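You operate a simulated robot arm through the tools that you are given. There is no shell and no other tool. Be economical: measure what you need, move in short steps, check, and stop when the job is done.

Carry out the task below with a simulated two-armed robot. There is one attempt and no reset: what you move stays moved.

TASK
Take the foam riser and leave it on the top of the grey table. Fetch the clay block from the top of the far table and set it on the photo board. Put the iron ingot marked "L39" from the top of the packing bench on top of the half brick there and the iron ingot marked "V45" on the colour chart. Put one of the stub brushes from the top of the packing bench on the far half of the near table. Put the glaze sample on the packing mat away on the top of the far table. Take the square can from the packing mat and leave it on the far half of the near table. Do these in any order. Set down upright: square can.

It is judged by the outcome, as a careful person would: the job done as asked, and still so three seconds after it is handed in. It fails if anything else is knocked over, pushed out of place, dropped, spilled or broken.

THE ROBOT
Two 6-joint arms with two-finger grippers on one trunk, on a base that drives. Base frame: it is fixed to the floor where the robot stands at the start and does not move with it; the origin is under the middle of the robot, x ahead of it, y to its left, z up. Units: mm, rad, N and s.
The left shoulder is at the start at [30, 178, 1063], the right one opposite. With the tool pointing down near the work surface each hand reaches from about 420 to 840 mm from the robot's upright axis, wherever it stands, measured 20 degrees to its own side. Places, roughly: clay block [500, -500, 1000]; colour chart [2500, 6000, 1000]; far half of the near table [1000, 2200, 1000]; foam riser (8x8x3 cm) [700, 0, 1000]; glaze sample [2750, 6000, 1000]; half brick (6x10x5 cm) [2200, 6000, 900]; iron ingot [2000, 6250, 1000]; photo board [1200, -600, 1000]; square can [3000, 6000, 1000]; stub brush (3x3x10 cm) [2100, 6100, 900]; top of the far table [1000, -500, 1000]; top of the grey table [-2000, -3600, 800]. Payload 2.54 kg a hand.
The TCP of each hand is the grasp point between the finger pads, 30 mm short of the fingertips. In the tool frame z runs along the fingers and y along their closing line. Largest opening 116 mm; the body of the gripper starts 95 mm behind the TCP.
Orientation is that of the tool frame in the base frame, as a unit quaternion [x, y, z, w]. With the fingers straight down and closing along the base's y, the tool's x points along the base's -x, its y along +y and its z along -z.

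THE INTERFACE
- The arms move only by the tool nudge_tool. It takes "left_commands", "right_commands" or both (then of equal length, played together; a hand with none holds still); each is a list that holds one entry, the list of rows, each a list of 7 numbers: the shift along the tool's x, y, z in mm, then the turn, a rotation vector about the tool's x, y, z in rad, then the opening, from 0 (shut) to 1 (fully open). In form: [[[x, y, z, rx, ry, rz, hand], ...]]. A call has 1 to 10 rows; each row shifts and turns the commanded pose from where the row before left it, along the tool's axes as they then stand. Each row takes 0.2 s and may step no farther than 50 mm and 0.15 rad from the row before; otherwise, or with a gripper value out of range, the whole call is refused. A pose out of reach is approached as far as the arm can. The call stops where the force on the tool passes 40 N (or 10 N more than at its start, if that is more) or the arm is blocked; 0.2 s more then pass. The fingers move at their own pace (about 153 mm/s each) and stop on an object; they squeeze with about 34 N. The grip force told is the motor's: it shows also when the fingers shut on nothing. Time passes only in rows, and 0.2 s behind the last, so rows that do not move let the fingers close. The reply holds the time, the measured pose of the TCP, the force on the tool along the base axes, the opening and the grip force, in the units named above and with some noise, with the torque about the TCP (base axes, N m) and any sound that the robot's microphone picked up.
- Cameras (640 x 400 px; columns grow to the right, rows downward): "scene" is now at [34.3, -18, 1772.1]; the picture's right is [-0.27, -0.96, 0.00], its down [-0.83, 0.24, -0.51] and it looks along [0.49, -0.14, -0.86] (base axes); focal length 256 px, centre (320, 200). "left" rides on the left gripper at [69, 15, -122] in its tool frame; the picture's right is [-0.21, 0.98, 0.00], its down [-0.83, -0.18, -0.53] and it looks along [-0.52, -0.11, 0.85] (tool axes); focal length 251 px, centre (320, 200). "right" rides on the right gripper at [69, -15, -122] in its tool frame; the picture's right is [0.21, 0.98, 0.00], its down [-0.83, 0.18, -0.53] and it looks along [-0.52, 0.11, 0.85] (tool axes); focal length 251 px, centre (320, 200). There is no depth. A picture from a camera that has moved, and an enlarged one, comes with that camera's place and axes in the base frame and with its lens.
- capture(camera): a new picture of that camera. The clock stands still meanwhile.
- slide_trunk(by): slides the trunk up (or, below 0, down) by that many mm; the arms and the scene camera ride with it, the base frame stays. It gives what a move gives, with no picture.
- drive_base(legs): drives the robot by 1 to 6 legs, each [ahead, left, turn to the left] in mm, mm and rad, along the robot's own axes; the way and the turn of a leg run together, so that a leg with both is an arc; at most 1500 mm and 3.142 rad a leg. The arms and the cameras ride along, it lands a little off, and it stops where it bumps. It gives what a move gives.
- aim_head(pan, tilt): turns the head with the scene camera to pan (to the left, within 2.496 rad either way) and tilt (down, from -0.506 to 1.204), counted from straight ahead of the robot. It gives what a move gives.
- close_up(camera, box): a new picture of the part [left, top, right, bottom] of that camera's present view, enlarged. The clock stands still meanwhile.
- finish_job(): hands the job in; it is judged then, once.

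Go step by step. Nothing tells you exact positions but the pictures and the camera data: compare them with the known pose of the tool, close in by small moves and look again before you grip or let go. The budget is 207 turns and 194 pictures, counting those below and the enlarged ones. Unless the task says otherwise, let go and move clear before handing in.

The tools are called after "Call:" as name(argument=value, ...) on one line, values as JSON. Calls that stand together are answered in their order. nudge_tool: Moves the arms, as the interface text tells. Its arguments: {"type":"object","properties":{"left_commands":{"type":"array"},"right_commands":{"type":"array"}},"required":[]} The other tools are called the same way: slide_trunk (by) slides the trunk up or down; drive_base (legs) drives the base; aim_head (pan, tilt) turns the head that bears the scene camera; capture (camera) takes a picture; close_up (camera, box) takes an enlarged picture of a part of a camera's view; finish_job () hands the job in.

At the start:

```text
time_s: 0.0
left_position: [460.5, -1.4, 1209.7]
left_tcp_rot: [-0.001, 1.0, 0.001, -0.001]
left_contact_force: [-0.3, 0.2, 0.8]
left_moment: [0.02, -0.01, 0.01]
left_opening: 116.2
left_grasp_force: 0.1
right_position: [299.3, -396.1, 1199.8]
right_tcp_rot: [0.0, 1.0, 0.0, 0.0]
right_contact_force: [-0.3, -0.2, 0.0]
right_moment: [-0.02, 0.01, 0.02]
right_opening: 115.9
right_grasp_force: 0.1
trunk travel left (down, up): [-275.0, 265.0]
robot x, y, heading: [1.1, 3.1, 0.003]
head pan, tilt: [-0.278, 1.033]
```

scene: 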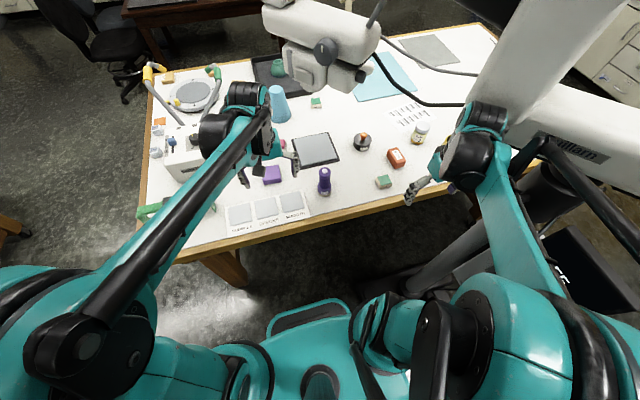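
right: 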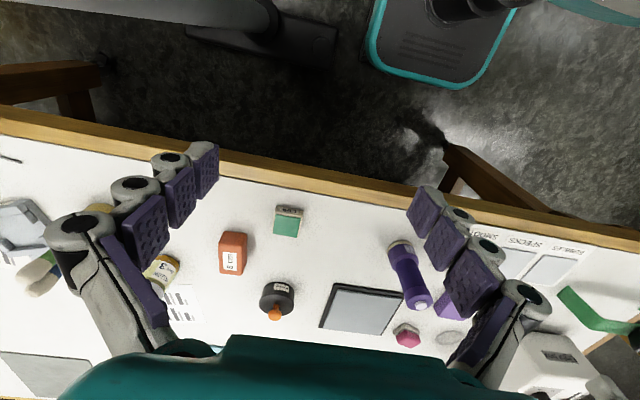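
left: 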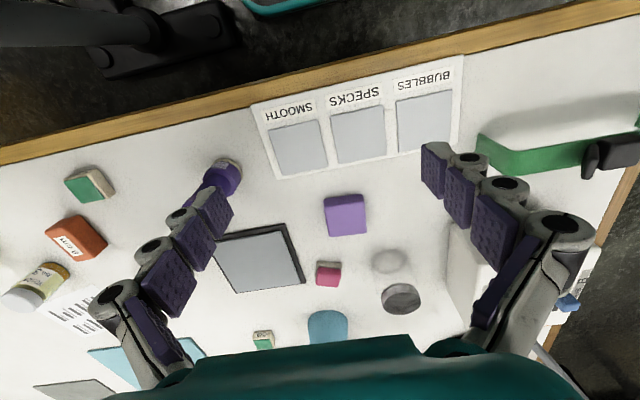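

I see the far table ahead with labelled things on it. First I look closer to identify the foam riser, clay block and photo board.

Call:
close_up(camera="scene", box=[130, 20, 500, 250])

Call:
close_up(camera="left", box=[0, 100, 480, 400])

Call:
close_up(camera="right", box=[140, 180, 480, 380])

```text
1.73 times, centred on (315, 135) of scene
camera zoom: at [34.3, -18.0, 1772.1], right [-0.27, -0.96, 0.0], down [-0.83, 0.24, -0.51], along [0.49, -0.14, -0.86], focal length 443 px, centre (329, 312)
```

zoom: 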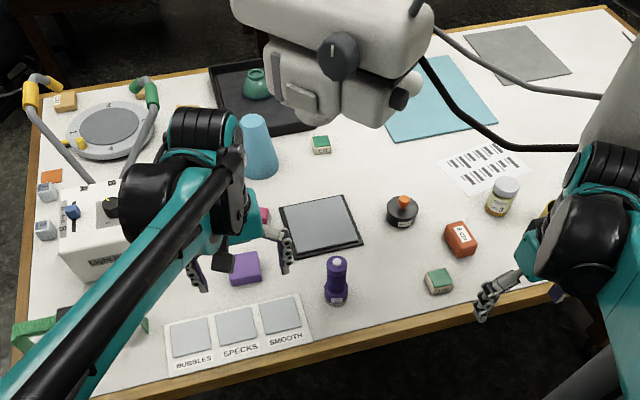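

```text
1.33 times, centred on (240, 250) of left
camera zoom: at [390.4, 13.7, 1331.5], right [0.21, 0.98, 0.0], down [0.83, -0.18, 0.53], along [0.52, -0.11, -0.85], focal length 335 px, centre (427, 133)
```

zoom: 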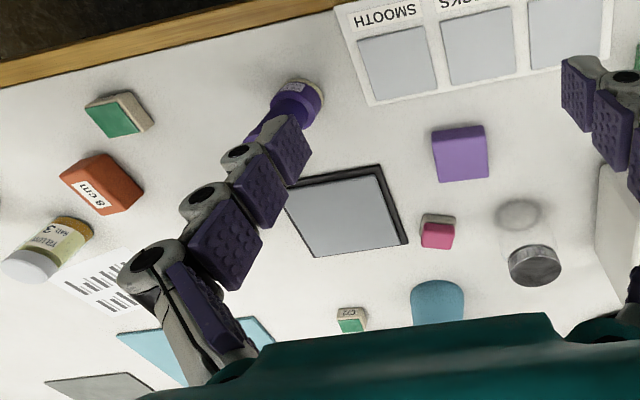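

```text
1.88 times, centred on (310, 280) of right
camera zoom: at [229.0, -409.4, 1320.6], right [-0.21, 0.98, 0.0], down [0.83, 0.18, 0.53], along [0.52, 0.11, -0.85], focal length 473 px, centre (339, 49)
```

zoom: 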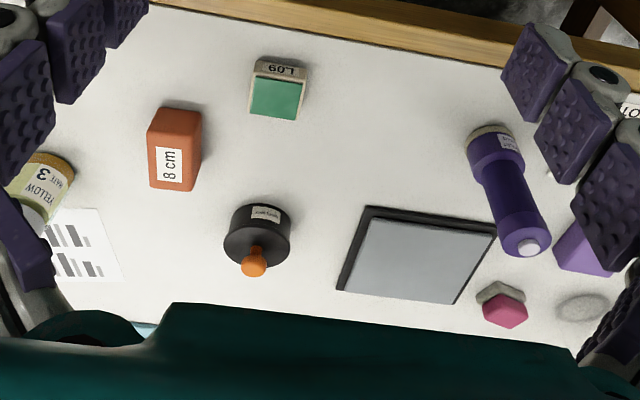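

The purple slab near [650, 0] seems to be the foam riser, the orange "8 cm" block near [600, -500] the clay block, and the blue sheet near [1170, -700] probably the photo board. I look around with the head to learn the room.

Call:
aim_head(pan=-0.6, tilt=0.5)

Call:
capture(camera="scene")

Call:
aim_head(pan=-1.7, tilt=0.5)

Call:
capture(camera="scene")

Call:
aim_head(pan=0.5, tilt=0.5)

Call:
capture(camera="scene")

Call:
aim_head(pan=1.6, tilt=0.4)

Call:
capture(camera="scene")

Call:
aim_head(pan=-2.4, tilt=0.4)

Call:
capture(camera="scene")

```text
time_s: 1.0
left_position: [459.1, -2.3, 1209.0]
left_tcp_rot: [-0.001, 1.0, 0.0, 0.0]
left_contact_force: [-0.8, -0.6, -0.8]
left_moment: [0.03, -0.01, 0.02]
left_opening: 116.0
left_grasp_force: 0.1
right_position: [298.8, -396.2, 1200.1]
right_tcp_rot: [-0.001, 1.0, 0.0, 0.0]
right_contact_force: [0.3, -0.8, -0.4]
right_moment: [0.0, 0.01, 0.01]
right_opening: 115.7
right_grasp_force: 0.0
trunk travel left (down, up): [-275.0, 265.0]
robot x, y, heading: [1.1, 0.7, 0.002]
head pan, tilt: [-0.6, 0.499]
```

```text
187 pictures are left
camera scene: at [44.5, -50.9, 1815.4], right [-0.56, -0.83, 0.0], down [-0.4, 0.27, -0.88], along [0.72, -0.5, -0.48], focal length 256 px, centre (320, 200)
```

scene: 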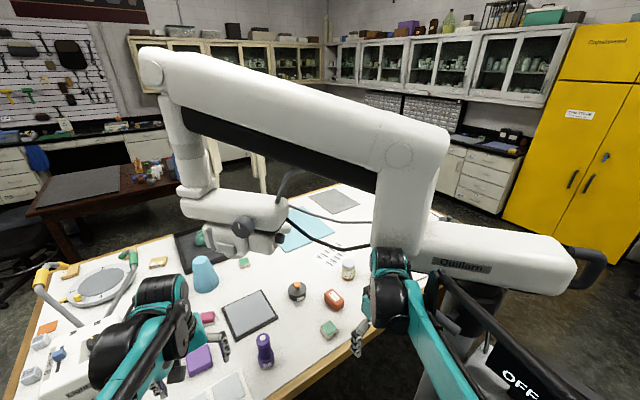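

```text
time_s: 2.3
left_position: [460.4, -2.4, 1210.5]
left_tcp_rot: [-0.001, 1.0, 0.0, 0.001]
left_contact_force: [0.0, 1.0, -0.8]
left_moment: [-0.01, 0.02, 0.01]
left_opening: 116.0
left_grasp_force: 0.1
right_position: [298.6, -396.1, 1199.6]
right_tcp_rot: [0.001, 1.0, 0.001, 0.0]
right_contact_force: [0.8, 0.1, -0.2]
right_moment: [-0.01, -0.04, 0.0]
right_opening: 115.9
right_grasp_force: 0.1
trunk travel left (down, up): [-275.0, 265.0]
robot x, y, heading: [-1.1, 2.6, -0.001]
head pan, tilt: [-1.7, 0.499]
```

```text
186 pictures are left
camera scene: at [-42.2, -89.7, 1815.5], right [-0.99, 0.13, 0.0], down [0.06, 0.47, -0.88], along [-0.11, -0.87, -0.48], focal length 256 px, centre (320, 200)
```

scene: 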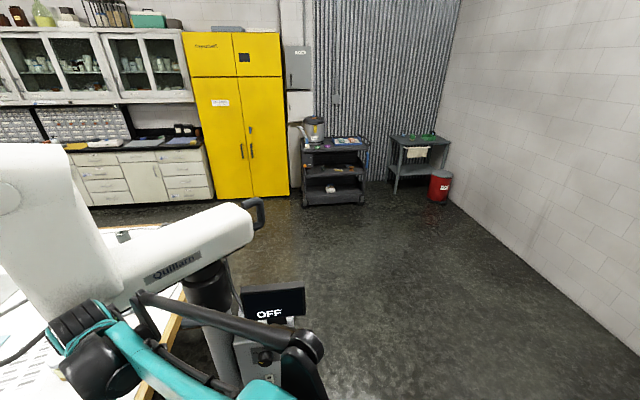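

```text
time_s: 4.4
left_position: [459.3, -1.3, 1208.6]
left_tcp_rot: [-0.001, 1.0, 0.0, 0.0]
left_contact_force: [-0.6, 0.1, 0.1]
left_moment: [0.01, 0.03, 0.0]
left_opening: 115.7
left_grasp_force: 0.0
right_position: [298.1, -396.5, 1199.6]
right_tcp_rot: [0.001, 1.0, 0.0, -0.001]
right_contact_force: [0.6, 0.2, -0.7]
right_moment: [0.03, 0.01, 0.02]
right_opening: 116.0
right_grasp_force: 0.0
trunk travel left (down, up): [-275.0, 265.0]
robot x, y, heading: [4.1, 0.6, 0.003]
head pan, tilt: [0.499, 0.499]
```

```text
185 pictures are left
camera scene: at [49.3, 44.0, 1815.5], right [0.48, -0.88, 0.0], down [-0.42, -0.23, -0.88], along [0.77, 0.42, -0.48], focal length 256 px, centre (320, 200)
```

scene: 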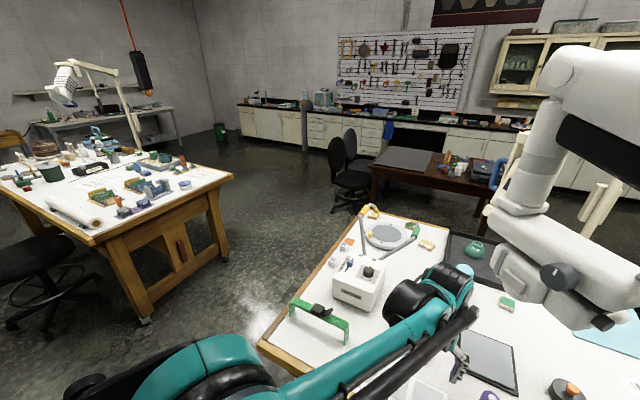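

```text
time_s: 5.7
left_position: [458.8, -1.9, 1208.2]
left_tcp_rot: [0.0, 1.0, 0.0, 0.001]
left_contact_force: [-0.2, 0.5, -0.4]
left_moment: [0.03, 0.03, -0.03]
left_opening: 115.9
left_grasp_force: 0.1
right_position: [298.0, -396.2, 1199.4]
right_tcp_rot: [-0.001, 1.0, 0.0, -0.001]
right_contact_force: [-0.3, 0.6, 1.0]
right_moment: [0.03, 0.01, 0.01]
right_opening: 115.9
right_grasp_force: 0.1
trunk travel left (down, up): [-275.0, 265.0]
robot x, y, heading: [3.5, 0.6, -0.002]
head pan, tilt: [1.6, 0.4]
```

```text
184 pictures are left
camera scene: at [-33.2, 93.1, 1824.7], right [1.0, 0.03, 0.0], down [0.01, -0.39, -0.92], along [-0.03, 0.92, -0.39], focal length 256 px, centre (320, 200)
```

scene: 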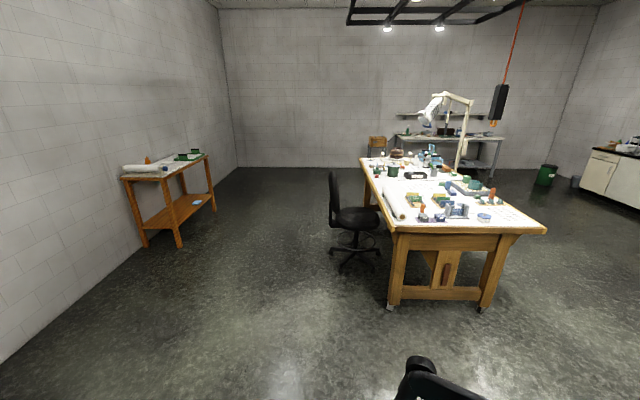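

```text
time_s: 9.0
left_position: [458.5, -1.3, 1209.0]
left_tcp_rot: [0.0, 1.0, -0.001, 0.0]
left_contact_force: [1.0, 0.1, -0.7]
left_moment: [0.01, 0.01, -0.01]
left_opening: 116.3
left_grasp_force: 0.1
right_position: [299.6, -395.6, 1199.3]
right_tcp_rot: [0.0, 1.0, 0.0, 0.0]
right_contact_force: [0.0, -0.4, 0.3]
right_moment: [0.04, -0.02, -0.01]
right_opening: 116.0
right_grasp_force: 0.0
trunk travel left (down, up): [-275.0, 265.0]
robot x, y, heading: [-0.8, -3.3, -0.005]
head pan, tilt: [-2.4, 0.4]
```

```text
183 pictures are left
camera scene: at [-98.9, -62.1, 1824.7], right [-0.68, 0.74, 0.0], down [0.29, 0.26, -0.92], along [-0.68, -0.62, -0.39], focal length 256 px, centre (320, 200)
```

scene: 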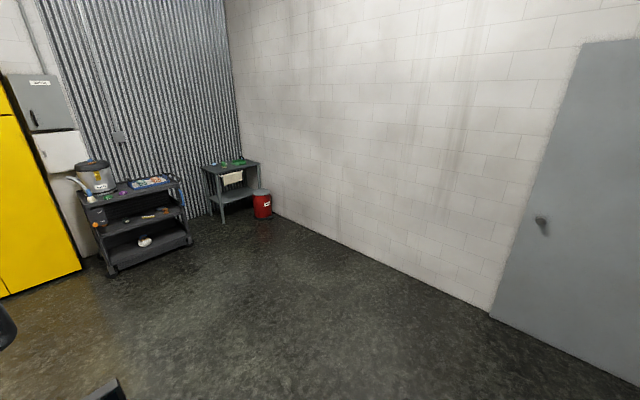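

The grey table is the small one by the red bin; the near table is the large wooden one to the left and the packing bench is the one behind it. I now move the left hand over the purple riser and the right hand over the orange block, still high up, and look.

Call:
nudge_tool(left_commands=[[[-40, 0, 10, 0, 0, 0, 1], [-40, 0, 10, 0, 0, 0, 1], [-40, 0, 20, 0, 0, 0, 1], [-40, 0, 20, 0, 0, 0, 1], [-20, 0, 20, 0, 0, 0, 1]]], right_commands=[[[-40, -20, 0, 0, 0, 0, 1], [-40, -20, 0, 0, 0, 0, 1], [-40, -20, 0, 0, 0, 0, 1], [-40, -20, 0, 0, 0, 0, 1], [-40, -20, 0, 0, 0, 0, 1]]])

Call:
aim_head(pan=-0.3, tilt=1.0)

Call:
capture(camera="scene")

Call:
capture(camera="left")

Call:
capture(camera="right")

```text
time_s: 9.6
left_position: [514.6, 3.6, 1196.8]
left_tcp_rot: [0.002, 1.0, -0.003, 0.006]
left_contact_force: [0.3, 0.1, 0.2]
left_moment: [-0.04, -0.01, 0.01]
left_opening: 115.9
left_grasp_force: 0.0
right_position: [341.5, -416.3, 1200.7]
right_tcp_rot: [0.004, 1.0, 0.001, 0.0]
right_contact_force: [0.4, -0.3, 0.5]
right_moment: [-0.03, -0.04, -0.01]
right_opening: 116.1
right_grasp_force: 0.0
trunk travel left (down, up): [-275.0, 265.0]
robot x, y, heading: [-1.8, 2.6, 0.002]
head pan, tilt: [-2.4, 0.4]
stopped in row 2 (right hand): the force on the tool passed its limit at 172 N (the readings are from after the stop); the commanded pose is now the measured one
```

```text
time_s: 11.6
left_position: [513.7, 3.7, 1197.0]
left_tcp_rot: [0.001, 1.0, -0.003, 0.005]
left_contact_force: [-0.2, -0.1, -0.5]
left_moment: [0.01, -0.02, 0.01]
left_opening: 115.9
left_grasp_force: 0.0
right_position: [342.7, -416.8, 1201.0]
right_tcp_rot: [0.003, 1.0, 0.0, 0.001]
right_contact_force: [0.7, -0.4, 0.2]
right_moment: [0.01, -0.03, -0.01]
right_opening: 116.2
right_grasp_force: 0.0
trunk travel left (down, up): [-275.0, 265.0]
robot x, y, heading: [1.6, 1.4, 0.002]
head pan, tilt: [-0.3, 1.0]
```

```text
182 pictures are left
camera scene: at [16.0, -9.4, 1774.8], right [-0.3, -0.95, 0.0], down [-0.8, 0.25, -0.55], along [0.53, -0.17, -0.83], focal length 256 px, centre (320, 200)
```

scene: 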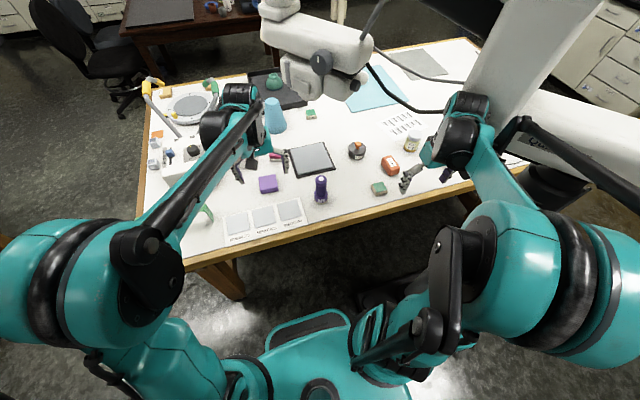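

```text
181 pictures are left
camera left: at [443.6, 20.6, 1318.4], right [0.22, 0.98, 0.0], down [0.82, -0.18, 0.54], along [0.53, -0.12, -0.84], focal length 251 px, centre (320, 200)
```

left: 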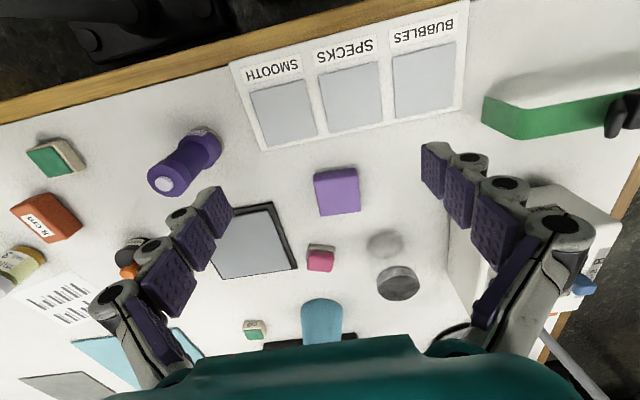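

```text
180 pictures are left
camera right: at [272.9, -430.6, 1321.7], right [-0.21, 0.98, 0.0], down [0.83, 0.18, 0.54], along [0.52, 0.11, -0.84], focal length 251 px, centre (320, 200)
```

right: 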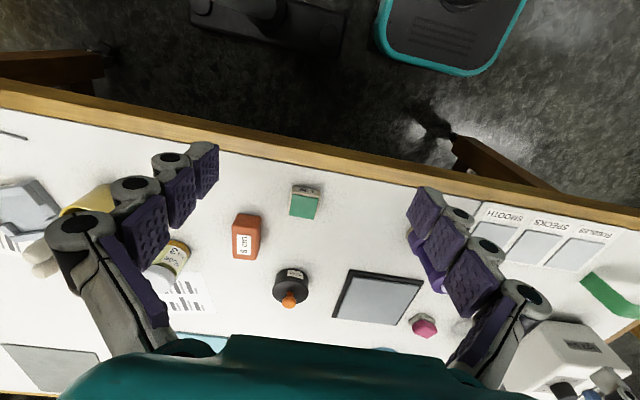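

The right forearm touched the microscope boom, so I back it off a little. The left hand goes on over the riser at about [664, 2] and part-way down.

Call:
nudge_tool(left_commands=[[[-40, 0, 0, 0, 0, 0, 1], [-40, 0, 0, 0, 0, 0, 1], [-40, 0, 0, 0, 0, 0, 1], [-30, -2, 40, 0, 0, 0, 1], [0, 0, 50, 0, 0, 0, 1], [0, 0, 50, 0, 0, 0, 1]]], right_commands=[[[30, 15, 0, 0, 0, 0, 1], [30, 15, 0, 0, 0, 0, 1], [0, 0, 0, 0, 0, 0, 1], [0, 0, 0, 0, 0, 0, 1], [0, 0, 0, 0, 0, 0, 1], [0, 0, 0, 0, 0, 0, 1]]])

Call:
capture(camera="left")

Call:
capture(camera="scene")

```text
time_s: 12.9
left_position: [680.8, -4.5, 1049.5]
left_tcp_rot: [0.001, 1.0, -0.001, -0.001]
left_contact_force: [0.6, 0.6, -0.3]
left_moment: [-0.02, 0.02, 0.03]
left_opening: 115.9
left_grasp_force: 0.1
right_position: [300.0, -392.6, 1194.8]
right_tcp_rot: [0.002, 1.0, 0.003, -0.006]
right_contact_force: [0.4, 0.3, 0.8]
right_moment: [-0.03, 0.06, 0.01]
right_opening: 115.9
right_grasp_force: 0.1
trunk travel left (down, up): [-275.0, 265.0]
robot x, y, heading: [-2.0, -1.9, -0.003]
head pan, tilt: [-0.3, 1.0]
```

```text
179 pictures are left
camera left: at [610.8, 11.2, 1171.6], right [0.22, 0.98, 0.0], down [0.83, -0.18, 0.53], along [0.52, -0.12, -0.85], focal length 251 px, centre (320, 200)
```

left: 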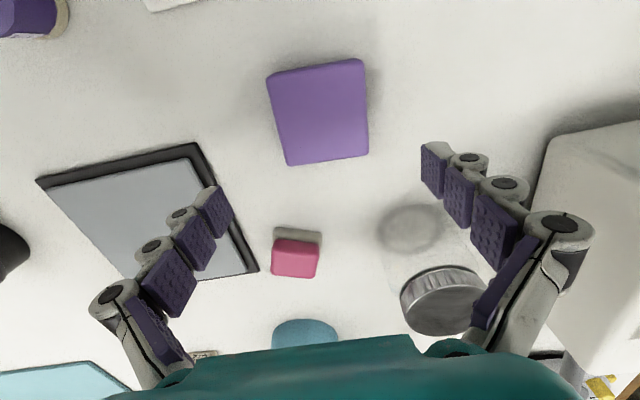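

```text
178 pictures are left
camera scene: at [37.2, -19.6, 1774.3], right [-0.3, -0.95, 0.0], down [-0.8, 0.25, -0.54], along [0.51, -0.16, -0.84], focal length 256 px, centre (320, 200)
```

scene: 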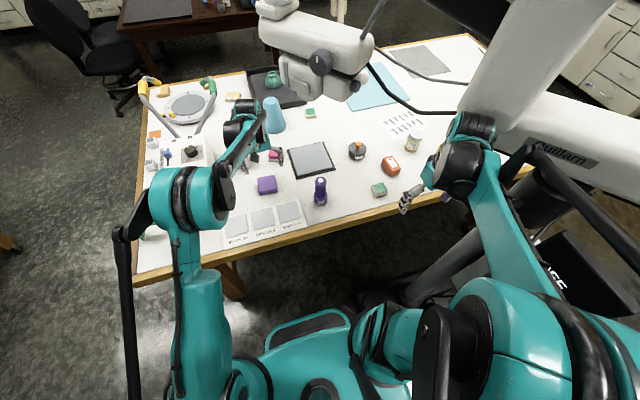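

Triangulating, the riser's top is near z 960 with its centre at about [662, 0], turned about −0.07 rad. I line the left hand up and lower it to just above the table.

Call:
nudge_tool(left_commands=[[[19, 4, 0, 0, 0, 0.07, 1], [0, 0, 30, 0, 0, 0, 1], [0, 0, 25, 0, 0, 0, 1], [0, 0, 20, 0, 0, 0, 1], [0, 0, 0, 0, 0, 0, 1]]])

Call:
capture(camera="left")

```text
time_s: 14.2
left_position: [656.7, -2.5, 977.0]
left_tcp_rot: [0.036, 0.999, 0.0, -0.001]
left_contact_force: [0.5, -0.4, 0.7]
left_moment: [-0.01, -0.02, 0.01]
left_opening: 115.8
left_grasp_force: 0.1
right_position: [297.8, -393.8, 1195.0]
right_tcp_rot: [0.003, 1.0, 0.004, -0.004]
right_contact_force: [0.1, -0.3, 0.4]
right_moment: [0.0, -0.02, -0.01]
right_opening: 116.0
right_grasp_force: 0.0
trunk travel left (down, up): [-275.0, 265.0]
robot x, y, heading: [0.8, -0.2, -0.002]
head pan, tilt: [-0.3, 1.0]
```

```text
177 pictures are left
camera left: at [588.6, 18.9, 1099.1], right [0.28, 0.96, 0.0], down [0.81, -0.24, 0.53], along [0.51, -0.15, -0.85], focal length 251 px, centre (320, 200)
```

left: 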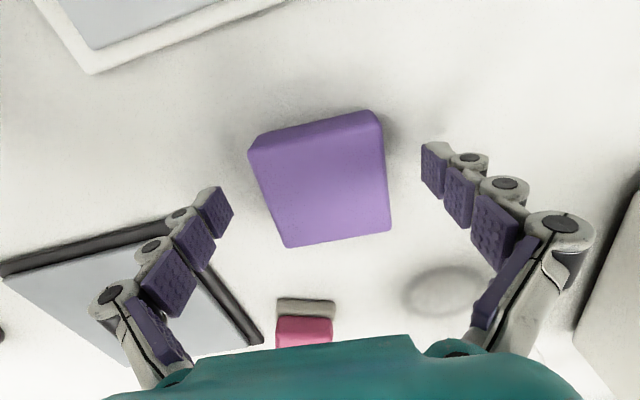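

The riser sits centred between the fingers. I go down the last bit and close.

Call:
nudge_tool(left_commands=[[[0, 0, 5, 0, 0, 0, 1], [0, 0, 5, 0, 0, 0, 1], [0, 0, 3, 0, 0, 0, 1], [0, 0, 0, 0, 0, 0, 1]]])

Call:
capture(camera="left")

```text
time_s: 15.2
left_position: [658.2, -0.8, 963.6]
left_tcp_rot: [0.035, 0.999, 0.0, 0.0]
left_contact_force: [0.2, 0.6, -0.4]
left_moment: [-0.02, 0.0, -0.03]
left_opening: 116.0
left_grasp_force: 0.1
right_position: [296.9, -393.7, 1196.0]
right_tcp_rot: [0.003, 1.0, 0.004, -0.004]
right_contact_force: [0.7, 0.9, -0.1]
right_moment: [0.0, -0.03, 0.03]
right_opening: 115.8
right_grasp_force: 0.0
trunk travel left (down, up): [-275.0, 265.0]
robot x, y, heading: [-1.0, 2.0, 0.003]
head pan, tilt: [-0.3, 1.0]
```

```text
176 pictures are left
camera left: at [589.0, 19.3, 1085.8], right [0.28, 0.96, 0.0], down [0.81, -0.24, 0.53], along [0.51, -0.15, -0.85], focal length 251 px, centre (320, 200)
```

left: 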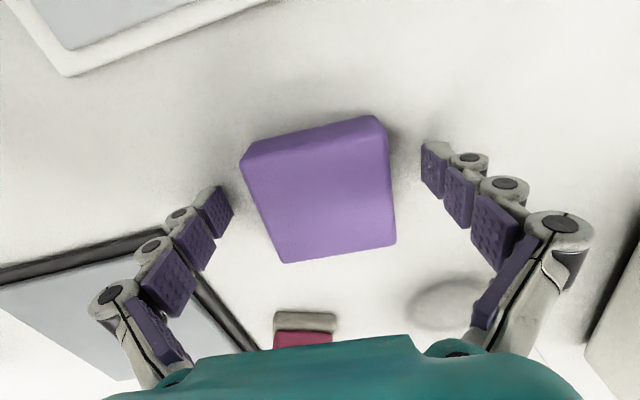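

Call:
nudge_tool(left_commands=[[[0, 0, 4, 0, 0, 0, 1], [0, 0, 0, 0, 0, 0, 0.5], [0, 0, 0, 0, 0, 0, 0.3], [0, 0, 0, 0, 0, 0, 0.3]]])

```text
time_s: 15.8
left_position: [654.9, -1.7, 968.3]
left_tcp_rot: [0.036, 0.999, 0.0, 0.005]
left_contact_force: [10.9, -3.2, 73.5]
left_moment: [-0.11, 0.43, 0.07]
left_opening: 98.5
left_grasp_force: 45.1
right_position: [293.0, -393.9, 1197.5]
right_tcp_rot: [0.003, 1.0, 0.004, -0.003]
right_contact_force: [-0.1, -0.3, -0.5]
right_moment: [-0.03, -0.03, 0.0]
right_opening: 116.1
right_grasp_force: 0.1
trunk travel left (down, up): [-275.0, 265.0]
robot x, y, heading: [0.9, -3.3, -0.003]
head pan, tilt: [-0.3, 1.0]
stopped in row 2 (left hand): the force on the tool passed its limit at 50 N (the readings are from after the stop); the commanded pose is now the measured one
```

Closing pushed the fingertips against the table (they swing lower as they close). I open, raise by about 12 mm and look.

Call:
nudge_tool(left_commands=[[[0, 0, -8, 0, 0, 0, 0.84], [0, 0, -4, 0, 0, 0, 1], [0, 0, 0, 0, 0, 0, 1]]])

Call:
capture(camera="left")

```text
time_s: 16.6
left_position: [659.1, -0.5, 973.6]
left_tcp_rot: [0.036, 0.999, 0.001, 0.001]
left_contact_force: [0.0, -0.7, 0.6]
left_moment: [0.0, 0.0, -0.02]
left_opening: 116.4
left_grasp_force: 0.1
right_position: [298.9, -393.4, 1195.7]
right_tcp_rot: [0.003, 1.0, 0.003, -0.005]
right_contact_force: [0.2, -0.1, -0.1]
right_moment: [0.0, 0.04, -0.01]
right_opening: 116.1
right_grasp_force: 0.0
trunk travel left (down, up): [-275.0, 265.0]
robot x, y, heading: [-1.3, 1.5, -0.002]
head pan, tilt: [-0.3, 1.0]
```

```text
175 pictures are left
camera left: at [591.0, 19.7, 1095.3], right [0.28, 0.96, 0.0], down [0.81, -0.24, 0.54], along [0.51, -0.15, -0.84], focal length 251 px, centre (320, 200)
```

left: 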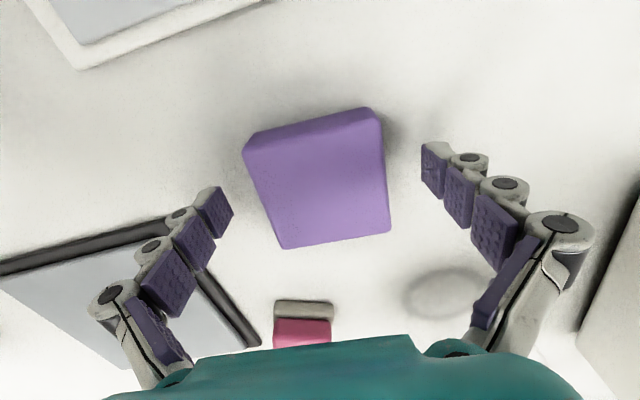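

Call:
nudge_tool(left_commands=[[[0, 0, 3, 0, 0, 0, 0.8], [0, 0, 0, 0, 0, 0, 0.65], [0, 0, 0, 0, 0, 0, 0.5], [0, 0, 0, 0, 0, 0, 0.5], [0, 0, 0, 0, 0, 0, 0.5]]])

Call:
capture(camera="left")

```text
time_s: 17.3
left_position: [658.1, -1.0, 976.1]
left_tcp_rot: [0.036, 0.999, 0.0, 0.004]
left_contact_force: [7.8, -1.4, 48.3]
left_moment: [-0.15, 0.19, -0.01]
left_opening: 68.5
left_grasp_force: 45.4
right_position: [293.7, -393.0, 1196.4]
right_tcp_rot: [0.002, 1.0, 0.004, -0.003]
right_contact_force: [-0.2, 0.3, -0.2]
right_moment: [-0.03, -0.05, -0.01]
right_opening: 116.1
right_grasp_force: 0.1
trunk travel left (down, up): [-275.0, 265.0]
robot x, y, heading: [-0.9, -1.4, -0.006]
head pan, tilt: [-0.3, 1.0]
stopped in row 3 (left hand): the force on the tool passed its limit at 50 N (the readings are from after the stop); the commanded pose is now the measured one
```

```text
174 pictures are left
camera left: at [588.6, 19.8, 1098.2], right [0.28, 0.96, 0.0], down [0.81, -0.24, 0.54], along [0.52, -0.15, -0.84], focal length 251 px, centre (320, 200)
```

left: 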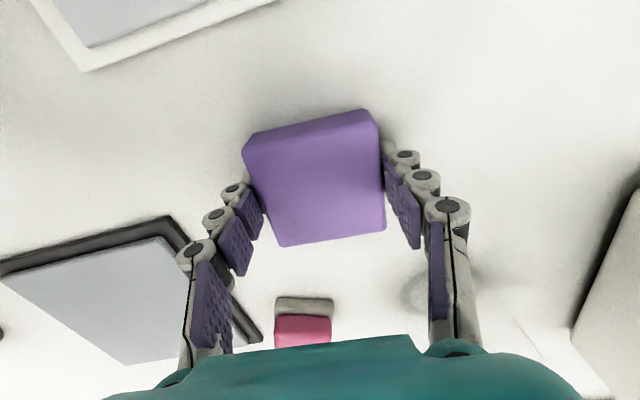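

The tips are touching the riser's sides but pressing on the table; I raise a few mm, squeeze, and lift.

Call:
nudge_tool(left_commands=[[[0, 0, -5, 0, 0, 0, 0.5], [0, 0, 0, 0, 0, 0, 0.4], [0, 0, 0, 0, 0, 0, 0.3], [0, 0, 0, 0, 0, 0, 0.3]]])

Call:
nudge_tool(left_commands=[[[0, 0, -10, 0, 0, 0, 0.3], [0, 0, -20, 0, 0, 0, 0.3], [0, 0, -40, 0, 0, 0, 0.3], [0, 0, 0, 0, 0, 0, 0.3]]])

Call:
capture(camera="left")

```text
time_s: 18.3
left_position: [659.3, -0.4, 976.3]
left_tcp_rot: [0.035, 0.999, 0.0, 0.002]
left_contact_force: [-2.3, 0.0, 0.8]
left_moment: [-0.01, 0.07, 0.0]
left_opening: 68.7
left_grasp_force: 33.8
right_position: [296.8, -393.9, 1196.1]
right_tcp_rot: [0.002, 1.0, 0.004, -0.004]
right_contact_force: [-0.3, 0.2, -0.2]
right_moment: [0.0, 0.02, -0.02]
right_opening: 116.0
right_grasp_force: 0.0
trunk travel left (down, up): [-275.0, 265.0]
robot x, y, heading: [-2.6, 1.7, -0.006]
head pan, tilt: [-0.3, 1.0]
```

```text
time_s: 19.3
left_position: [659.7, -0.1, 1047.2]
left_tcp_rot: [0.036, 0.999, 0.0, 0.001]
left_contact_force: [0.6, -0.2, -0.7]
left_moment: [0.01, -0.03, 0.03]
left_opening: 68.6
left_grasp_force: 34.3
right_position: [299.4, -393.7, 1195.2]
right_tcp_rot: [0.002, 1.0, 0.003, -0.004]
right_contact_force: [-0.5, -0.6, 0.1]
right_moment: [-0.01, 0.0, 0.0]
right_opening: 116.1
right_grasp_force: 0.0
trunk travel left (down, up): [-275.0, 265.0]
robot x, y, heading: [0.9, -0.0, -0.003]
head pan, tilt: [-0.3, 1.0]
```

```text
173 pictures are left
camera left: at [592.4, 21.2, 1169.5], right [0.28, 0.96, 0.0], down [0.81, -0.24, 0.54], along [0.51, -0.15, -0.84], focal length 251 px, centre (320, 200)
```

left: 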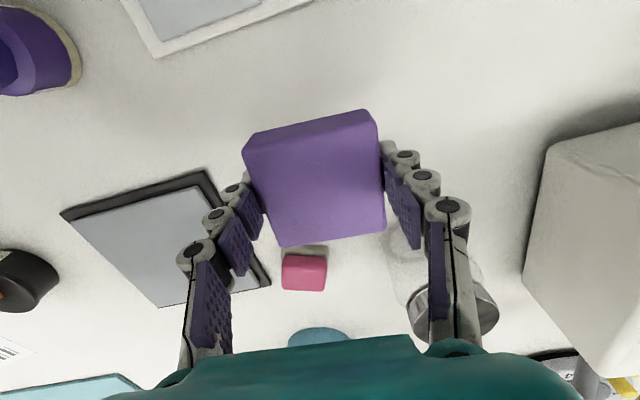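

The riser is held. I raise it, then back the robot off half a metre to see the boom from another place.

Call:
nudge_tool(left_commands=[[[0, 0, -40, 0, 0, 0, 0.3], [0, 0, -40, 0, 0, 0, 0.3], [40, 0, -30, 0, 0, 0, 0.3], [40, 20, 0, 0, 0, 0, 0.3], [40, 20, 0, 0, 0, 0, 0.3], [40, 20, 0, 0, 0, 0, 0.3]]])

Call:
drive_base(legs=[[-500, 0, 0]])

Call:
aim_head(pan=-0.6, tilt=0.5)

Call:
capture(camera="scene")

```text
time_s: 20.7
left_position: [501.8, 70.1, 1156.6]
left_tcp_rot: [0.036, 0.999, 0.0, 0.003]
left_contact_force: [-0.4, -0.1, -0.9]
left_moment: [-0.04, -0.03, 0.05]
left_opening: 68.9
left_grasp_force: 33.3
right_position: [296.3, -393.9, 1197.0]
right_tcp_rot: [0.002, 1.0, 0.003, -0.003]
right_contact_force: [0.9, 0.2, 0.5]
right_moment: [-0.06, 0.0, -0.01]
right_opening: 116.0
right_grasp_force: 0.0
trunk travel left (down, up): [-275.0, 265.0]
robot x, y, heading: [-1.3, 3.8, -0.005]
head pan, tilt: [-0.3, 1.0]
```

```text
time_s: 23.6
left_position: [2.7, 74.9, 1155.6]
left_tcp_rot: [0.029, 1.0, 0.0, 0.002]
left_contact_force: [0.5, 0.1, -0.7]
left_moment: [0.01, 0.01, 0.01]
left_opening: 68.8
left_grasp_force: 34.0
right_position: [-197.6, -391.2, 1196.3]
right_tcp_rot: [-0.004, 1.0, 0.003, -0.005]
right_contact_force: [-0.3, -0.6, -0.1]
right_moment: [-0.01, 0.01, -0.01]
right_opening: 116.0
right_grasp_force: 0.0
trunk travel left (down, up): [-275.0, 265.0]
robot x, y, heading: [-500.5, -3.3, 0.011]
head pan, tilt: [-0.3, 1.0]
```

```text
time_s: 24.6
left_position: [2.4, 74.6, 1155.3]
left_tcp_rot: [0.029, 1.0, 0.0, 0.002]
left_contact_force: [-0.4, -0.1, -0.7]
left_moment: [-0.01, -0.01, 0.0]
left_opening: 68.9
left_grasp_force: 34.3
right_position: [-197.3, -391.3, 1195.5]
right_tcp_rot: [-0.005, 1.0, 0.003, -0.005]
right_contact_force: [0.6, -0.4, -1.0]
right_moment: [-0.02, -0.02, -0.02]
right_opening: 116.0
right_grasp_force: 0.1
trunk travel left (down, up): [-275.0, 265.0]
robot x, y, heading: [-500.5, -2.0, 0.008]
head pan, tilt: [-0.6, 0.499]
```

```text
172 pictures are left
camera scene: at [-456.7, -51.8, 1815.4], right [-0.56, -0.83, 0.0], down [-0.4, 0.27, -0.88], along [0.73, -0.49, -0.48], focal length 256 px, centre (320, 200)
```

scene: 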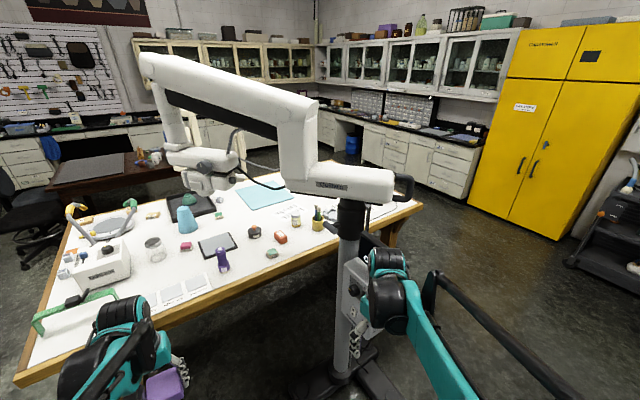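

From here I see the boom's post near [230, -680], its body underside near z 1300 and its column over [307, -470]. I lower the trunk while clear of the table so the right arm can pass under it, then raise the hands again.

Call:
slide_trunk(by=-250)

Call:
nudge_tool(left_commands=[[[0, 0, -50, 0, 0, 0, 0.3], [0, 0, -50, 0, 0, 0, 0.3], [10, 0, -50, 0, 0, 0, 0.3], [10, 0, -50, 0, 0, 0, 0.3], [10, 0, -40, 0, 0, 0, 0.3]]], right_commands=[[[-20, 40, -25, 0, 0, 0, 1], [-20, 40, -25, 0, 0, 0, 1], [-20, 40, -25, 0, 0, 0, 1], [-20, 40, -25, 0, 0, 0, 1], [-10, 0, -25, 0, 0, 0, 1]]])

Call:
capture(camera="scene")

```text
time_s: 27.1
left_position: [2.0, 75.3, 906.2]
left_tcp_rot: [0.029, 1.0, 0.001, 0.002]
left_contact_force: [-1.1, -0.1, 0.0]
left_moment: [-0.01, -0.01, 0.0]
left_opening: 68.5
left_grasp_force: 34.2
right_position: [-197.8, -391.8, 946.6]
right_tcp_rot: [-0.005, 1.0, 0.003, -0.005]
right_contact_force: [-0.4, -0.8, -0.7]
right_moment: [-0.01, -0.01, -0.02]
right_opening: 116.3
right_grasp_force: 0.0
trunk travel left (down, up): [-25.0, 515.0]
robot x, y, heading: [-500.2, -1.5, 0.011]
head pan, tilt: [-0.6, 0.499]
```

```text
refused: row 1 steps farther than a row can; nothing moved
```

```text
171 pictures are left
camera scene: at [-456.8, -51.8, 1565.6], right [-0.56, -0.83, 0.0], down [-0.4, 0.27, -0.88], along [0.73, -0.49, -0.48], focal length 256 px, centre (320, 200)
```

scene: 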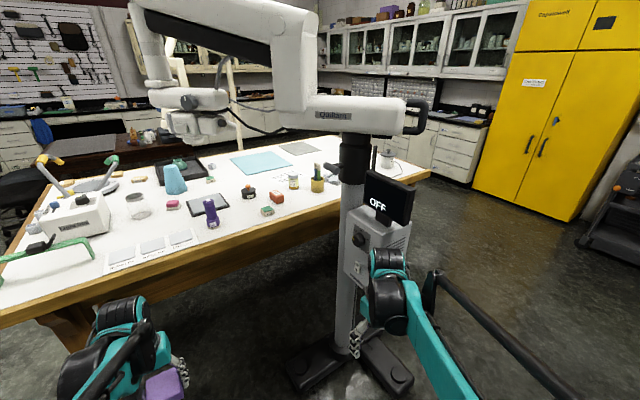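

Call:
nudge_tool(left_commands=[[[0, 0, -49, 0, 0, 0, 0.3], [0, 0, -49, 0, 0, 0, 0.3], [8, 0, -49, 0, 0, 0, 0.3], [8, 0, -49, 0, 0, 0, 0.3], [8, 0, -49, 0, 0, 0, 0.3]]], right_commands=[[[-18, 33, -30, 0, 0, 0, 1], [-18, 33, -30, 0, 0, 0, 1], [-18, 33, -30, 0, 0, 0, 1], [-18, 33, -30, 0, 0, 0, 1], [-18, 30, -30, 0, 0, 0, 1]]])

Call:
drive_base(legs=[[0, 90, 0], [600, 0, 0]])

Call:
aim_head(pan=-0.6, tilt=0.7)

Call:
capture(camera="scene")

Call:
capture(camera="right")

```text
time_s: 28.3
left_position: [-20.3, 78.6, 1151.8]
left_tcp_rot: [0.028, 1.0, -0.001, 0.002]
left_contact_force: [-0.3, -0.2, -0.3]
left_moment: [0.01, -0.01, 0.02]
left_opening: 68.6
left_grasp_force: 33.5
right_position: [-106.6, -230.4, 1097.8]
right_tcp_rot: [-0.003, 1.0, 0.004, -0.004]
right_contact_force: [0.9, 0.3, -0.2]
right_moment: [0.04, -0.01, -0.01]
right_opening: 116.1
right_grasp_force: 0.1
trunk travel left (down, up): [-25.0, 515.0]
robot x, y, heading: [-500.7, -0.8, 0.009]
head pan, tilt: [-0.6, 0.499]
```

```text
time_s: 32.5
left_position: [591.1, 174.6, 1150.6]
left_tcp_rot: [0.029, 1.0, 0.0, 0.002]
left_contact_force: [0.3, -0.3, 0.0]
left_moment: [-0.01, 0.03, -0.03]
left_opening: 68.7
left_grasp_force: 34.0
right_position: [504.7, -133.6, 1097.9]
right_tcp_rot: [-0.005, 1.0, 0.003, -0.005]
right_contact_force: [0.2, -0.1, 0.7]
right_moment: [-0.04, 0.02, -0.01]
right_opening: 116.0
right_grasp_force: 0.2
trunk travel left (down, up): [-25.0, 515.0]
robot x, y, heading: [107.6, 94.7, 0.008]
head pan, tilt: [-0.6, 0.499]
```

```text
time_s: 33.2
left_position: [590.8, 174.5, 1151.4]
left_tcp_rot: [0.029, 1.0, -0.001, 0.002]
left_contact_force: [-0.1, -0.7, -0.4]
left_moment: [-0.01, 0.02, 0.02]
left_opening: 68.6
left_grasp_force: 34.1
right_position: [503.3, -133.3, 1096.9]
right_tcp_rot: [-0.004, 1.0, 0.003, -0.005]
right_contact_force: [0.1, 0.1, 0.8]
right_moment: [-0.02, 0.0, -0.03]
right_opening: 116.2
right_grasp_force: 0.1
trunk travel left (down, up): [-25.0, 515.0]
robot x, y, heading: [106.1, 98.1, 0.012]
head pan, tilt: [-0.6, 0.7]
```

```text
170 pictures are left
camera scene: at [148.7, 48.2, 1547.8], right [-0.56, -0.83, 0.0], down [-0.54, 0.36, -0.77], along [0.64, -0.42, -0.64], focal length 256 px, centre (320, 200)
```

scene: 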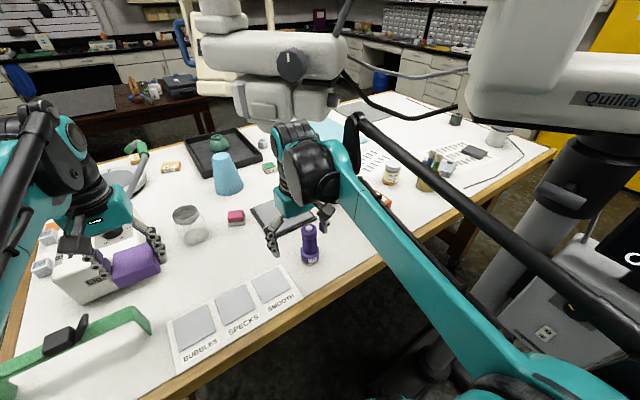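

```text
169 pictures are left
camera right: at [435.0, -149.3, 1218.8], right [-0.22, 0.97, 0.01], down [0.83, 0.19, 0.53], along [0.51, 0.13, -0.85], focal length 251 px, centre (320, 200)
```

right: 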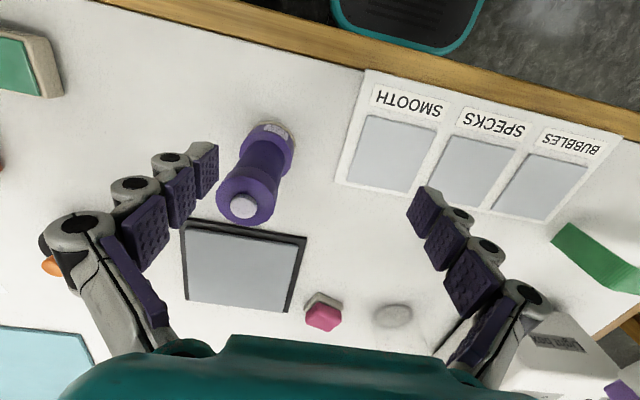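

The trunk is low and the arm passes well under the boom. I move the right hand across toward the clay block at about [600, -500], keeping low.

Call:
nudge_tool(right_commands=[[[-5, -45, 0, 0, 0, 0, 1], [-5, -45, 0, 0, 0, 0, 1], [-10, -45, 0, 0, 0, 0, 1], [-15, -45, 0, 0, 0, 0, 1], [-15, -45, 0, 0, 0, 0, 1], [-15, -45, 0, 0, 0, 0, 1], [-15, -45, 0, 0, 0, 0, 1]]])

Call:
capture(camera="right")

Call:
capture(camera="scene")

```text
time_s: 34.8
left_position: [591.1, 172.8, 1150.1]
left_tcp_rot: [0.029, 1.0, 0.0, 0.002]
left_contact_force: [0.4, -0.4, -0.5]
left_moment: [0.0, 0.0, -0.01]
left_opening: 68.7
left_grasp_force: 34.0
right_position: [586.6, -449.7, 1094.0]
right_tcp_rot: [-0.005, 1.0, 0.004, -0.004]
right_contact_force: [0.3, 0.1, -0.3]
right_moment: [0.03, 0.0, 0.03]
right_opening: 115.7
right_grasp_force: 0.1
trunk travel left (down, up): [-25.0, 515.0]
robot x, y, heading: [112.6, 94.5, 0.011]
head pan, tilt: [-0.6, 0.7]
```

```text
168 pictures are left
camera right: at [518.6, -465.2, 1215.8], right [-0.22, 0.97, 0.01], down [0.83, 0.19, 0.53], along [0.51, 0.13, -0.85], focal length 251 px, centre (320, 200)
```

right: 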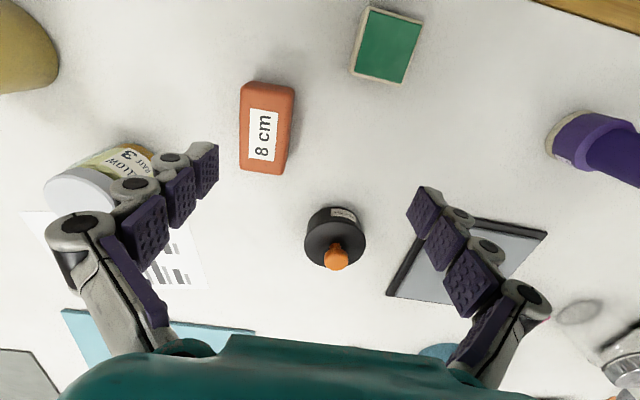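

```text
167 pictures are left
camera scene: at [149.5, 46.6, 1547.7], right [-0.56, -0.83, 0.0], down [-0.54, 0.36, -0.76], along [0.64, -0.42, -0.65], focal length 256 px, centre (320, 200)
```

scene: 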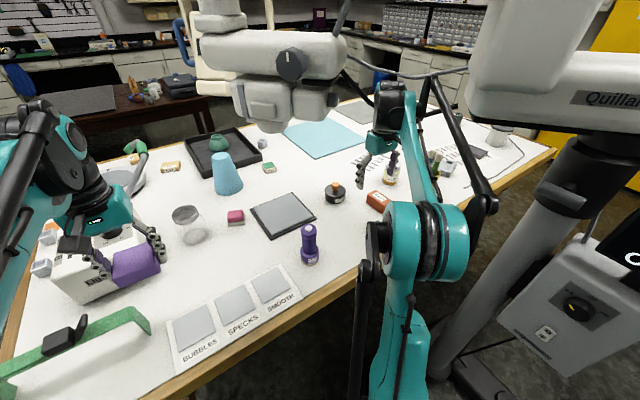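

The clay block sits at about [599, -498], long side along x, turned about +0.09 rad. I line up and go down in two steps.

Call:
nudge_tool(right_commands=[[[-12, -48, 0, 0, 0, -0.08, 1], [0, 0, 30, 0, 0, 0, 1], [0, 0, 30, 0, 0, 0, 1], [0, 0, 0, 0, 0, 0, 1]]])

Call:
capture(camera="right")

```text
time_s: 35.8
left_position: [590.3, 175.1, 1150.1]
left_tcp_rot: [0.029, 1.0, 0.0, 0.002]
left_contact_force: [0.2, 0.2, 0.1]
left_moment: [-0.04, 0.02, 0.02]
left_opening: 68.6
left_grasp_force: 34.1
right_position: [598.1, -496.3, 1034.4]
right_tcp_rot: [-0.044, 0.999, 0.004, -0.004]
right_contact_force: [0.0, 0.0, -0.2]
right_moment: [0.0, -0.01, 0.04]
right_opening: 116.3
right_grasp_force: 0.1
trunk travel left (down, up): [-25.0, 515.0]
robot x, y, heading: [105.5, 94.4, 0.012]
head pan, tilt: [-0.6, 0.7]
```

```text
166 pictures are left
camera right: at [531.6, -516.5, 1155.9], right [-0.3, 0.95, 0.01], down [0.81, 0.25, 0.53], along [0.5, 0.17, -0.85], focal length 251 px, centre (320, 200)
```

right: 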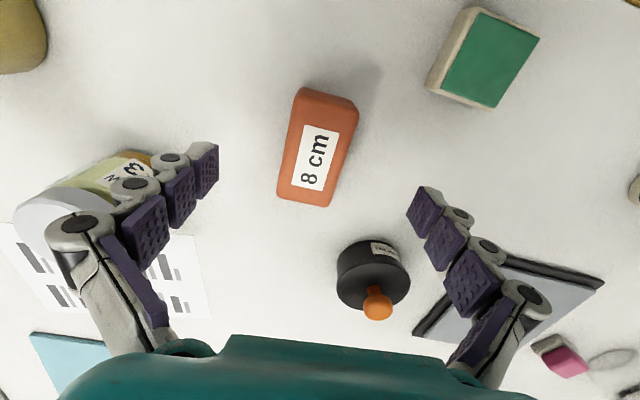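

Call:
nudge_tool(right_commands=[[[-4, 3, 25, 0, 0, -0.02, 1], [0, 0, 22, 0, 0, 0, 1], [0, 0, 0, 0, 0, 0, 1]]])

Call:
capture(camera="right")

```text
time_s: 36.6
left_position: [590.3, 175.1, 1149.8]
left_tcp_rot: [0.029, 1.0, 0.0, 0.002]
left_contact_force: [-0.3, -0.1, -0.4]
left_moment: [0.02, -0.02, 0.01]
left_opening: 68.4
left_grasp_force: 33.8
right_position: [602.7, -491.2, 986.2]
right_tcp_rot: [-0.055, 0.998, 0.003, -0.005]
right_contact_force: [-0.5, 0.1, 0.8]
right_moment: [-0.01, 0.01, 0.0]
right_opening: 116.2
right_grasp_force: 0.1
trunk travel left (down, up): [-25.0, 515.0]
robot x, y, heading: [110.2, 95.9, 0.012]
head pan, tilt: [-0.6, 0.7]
```

```text
165 pictures are left
camera right: at [535.3, -513.9, 1107.8], right [-0.32, 0.95, 0.01], down [0.81, 0.27, 0.53], along [0.5, 0.18, -0.85], focal length 251 px, centre (320, 200)
```

right: 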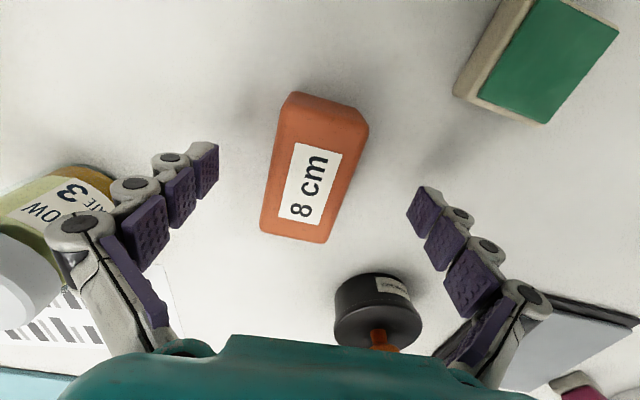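

The block is between the fingers. I close gently.

Call:
nudge_tool(right_commands=[[[0, 0, 0, 0, 0, 0, 0.75], [0, 0, 0, 0, 0, 0, 0.5], [0, 0, 0, 0, 0, 0, 0.3], [0, 0, 0, 0, 0, 0, 0.2], [0, 0, 0, 0, 0, 0, 0.2]]])

Call:
capture(camera="right")

```text
time_s: 37.8
left_position: [591.1, 174.0, 1149.8]
left_tcp_rot: [0.029, 1.0, 0.0, 0.002]
left_contact_force: [-0.5, 0.2, -1.0]
left_moment: [0.02, 0.01, 0.02]
left_opening: 68.9
left_grasp_force: 33.5
right_position: [602.0, -491.8, 985.9]
right_tcp_rot: [-0.055, 0.998, 0.004, -0.004]
right_contact_force: [0.3, -2.0, 2.8]
right_moment: [-0.17, -0.06, 0.01]
right_opening: 44.1
right_grasp_force: 34.0
trunk travel left (down, up): [-25.0, 515.0]
robot x, y, heading: [106.1, 93.1, 0.01]
head pan, tilt: [-0.6, 0.7]
```

```text
164 pictures are left
camera right: at [535.3, -514.1, 1108.0], right [-0.32, 0.95, 0.01], down [0.81, 0.27, 0.53], along [0.5, 0.18, -0.85], focal length 251 px, centre (320, 200)
```

right: 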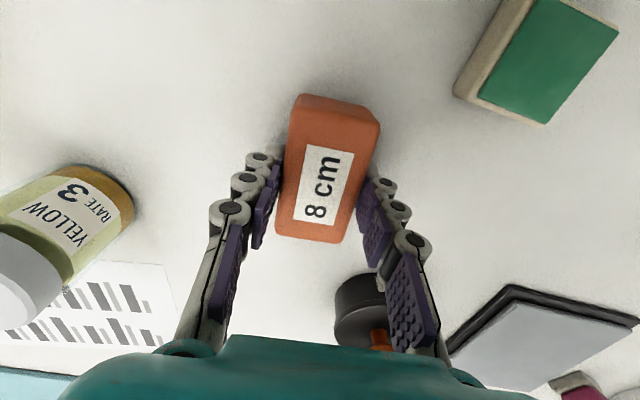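

Gripped. I lift it clear, and look closely at the blue and grey sheets to be sure which one is the photo board.

Call:
nudge_tool(right_commands=[[[0, 0, -20, 0, 0, 0, 0.2], [0, 0, -40, 0, 0, 0, 0.2], [0, 0, -40, 0, 0, 0, 0.2], [0, 0, 0, 0, 0, 0, 0.2]]])

Call:
aim_head(pan=-0.6, tilt=0.5)

Call:
close_up(camera="scene", box=[160, 100, 560, 350])

Call:
capture(camera="right")

```text
time_s: 38.8
left_position: [590.9, 174.0, 1149.9]
left_tcp_rot: [0.029, 1.0, 0.0, 0.002]
left_contact_force: [-0.4, 0.1, -0.6]
left_moment: [-0.02, 0.02, -0.02]
left_opening: 68.6
left_grasp_force: 34.4
right_position: [603.6, -494.5, 1086.9]
right_tcp_rot: [-0.054, 0.998, 0.004, -0.005]
right_contact_force: [-0.3, 1.2, -2.8]
right_moment: [-0.02, -0.05, 0.03]
right_opening: 44.2
right_grasp_force: 34.3
trunk travel left (down, up): [-25.0, 515.0]
robot x, y, heading: [109.7, 93.6, 0.011]
head pan, tilt: [-0.6, 0.7]
```

```text
time_s: 39.5
left_position: [589.8, 174.3, 1151.0]
left_tcp_rot: [0.03, 1.0, 0.0, 0.002]
left_contact_force: [0.4, -0.4, -1.0]
left_moment: [-0.02, 0.0, -0.01]
left_opening: 68.6
left_grasp_force: 33.9
right_position: [604.2, -494.5, 1086.6]
right_tcp_rot: [-0.055, 0.998, 0.004, -0.004]
right_contact_force: [-0.1, 0.3, -2.8]
right_moment: [0.03, -0.01, 0.01]
right_opening: 44.2
right_grasp_force: 34.1
trunk travel left (down, up): [-25.0, 515.0]
robot x, y, heading: [109.2, 89.9, 0.019]
head pan, tilt: [-0.6, 0.499]
```

```text
1.60 times, centred on (360, 225) of scene
camera zoom: at [154.0, 44.5, 1565.4], right [-0.56, -0.83, 0.0], down [-0.4, 0.27, -0.88], along [0.73, -0.49, -0.48], focal length 410 px, centre (256, 160)
```

zoom: 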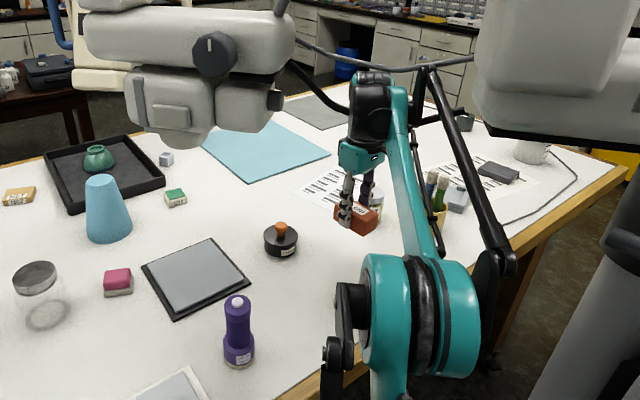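

```text
162 pictures are left
camera right: at [537.8, -516.3, 1207.7], right [-0.32, 0.95, 0.01], down [0.81, 0.27, 0.53], along [0.5, 0.18, -0.85], focal length 251 px, centre (320, 200)
```

right: 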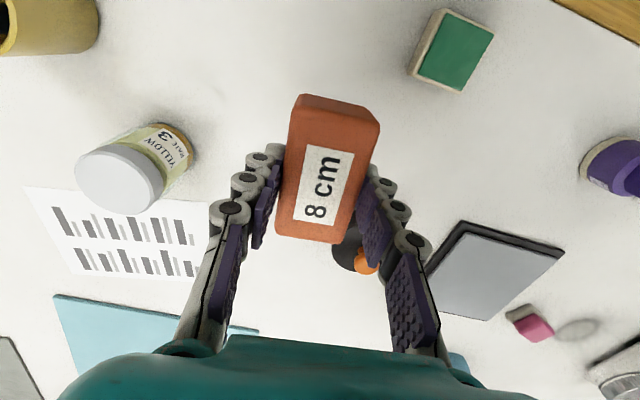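

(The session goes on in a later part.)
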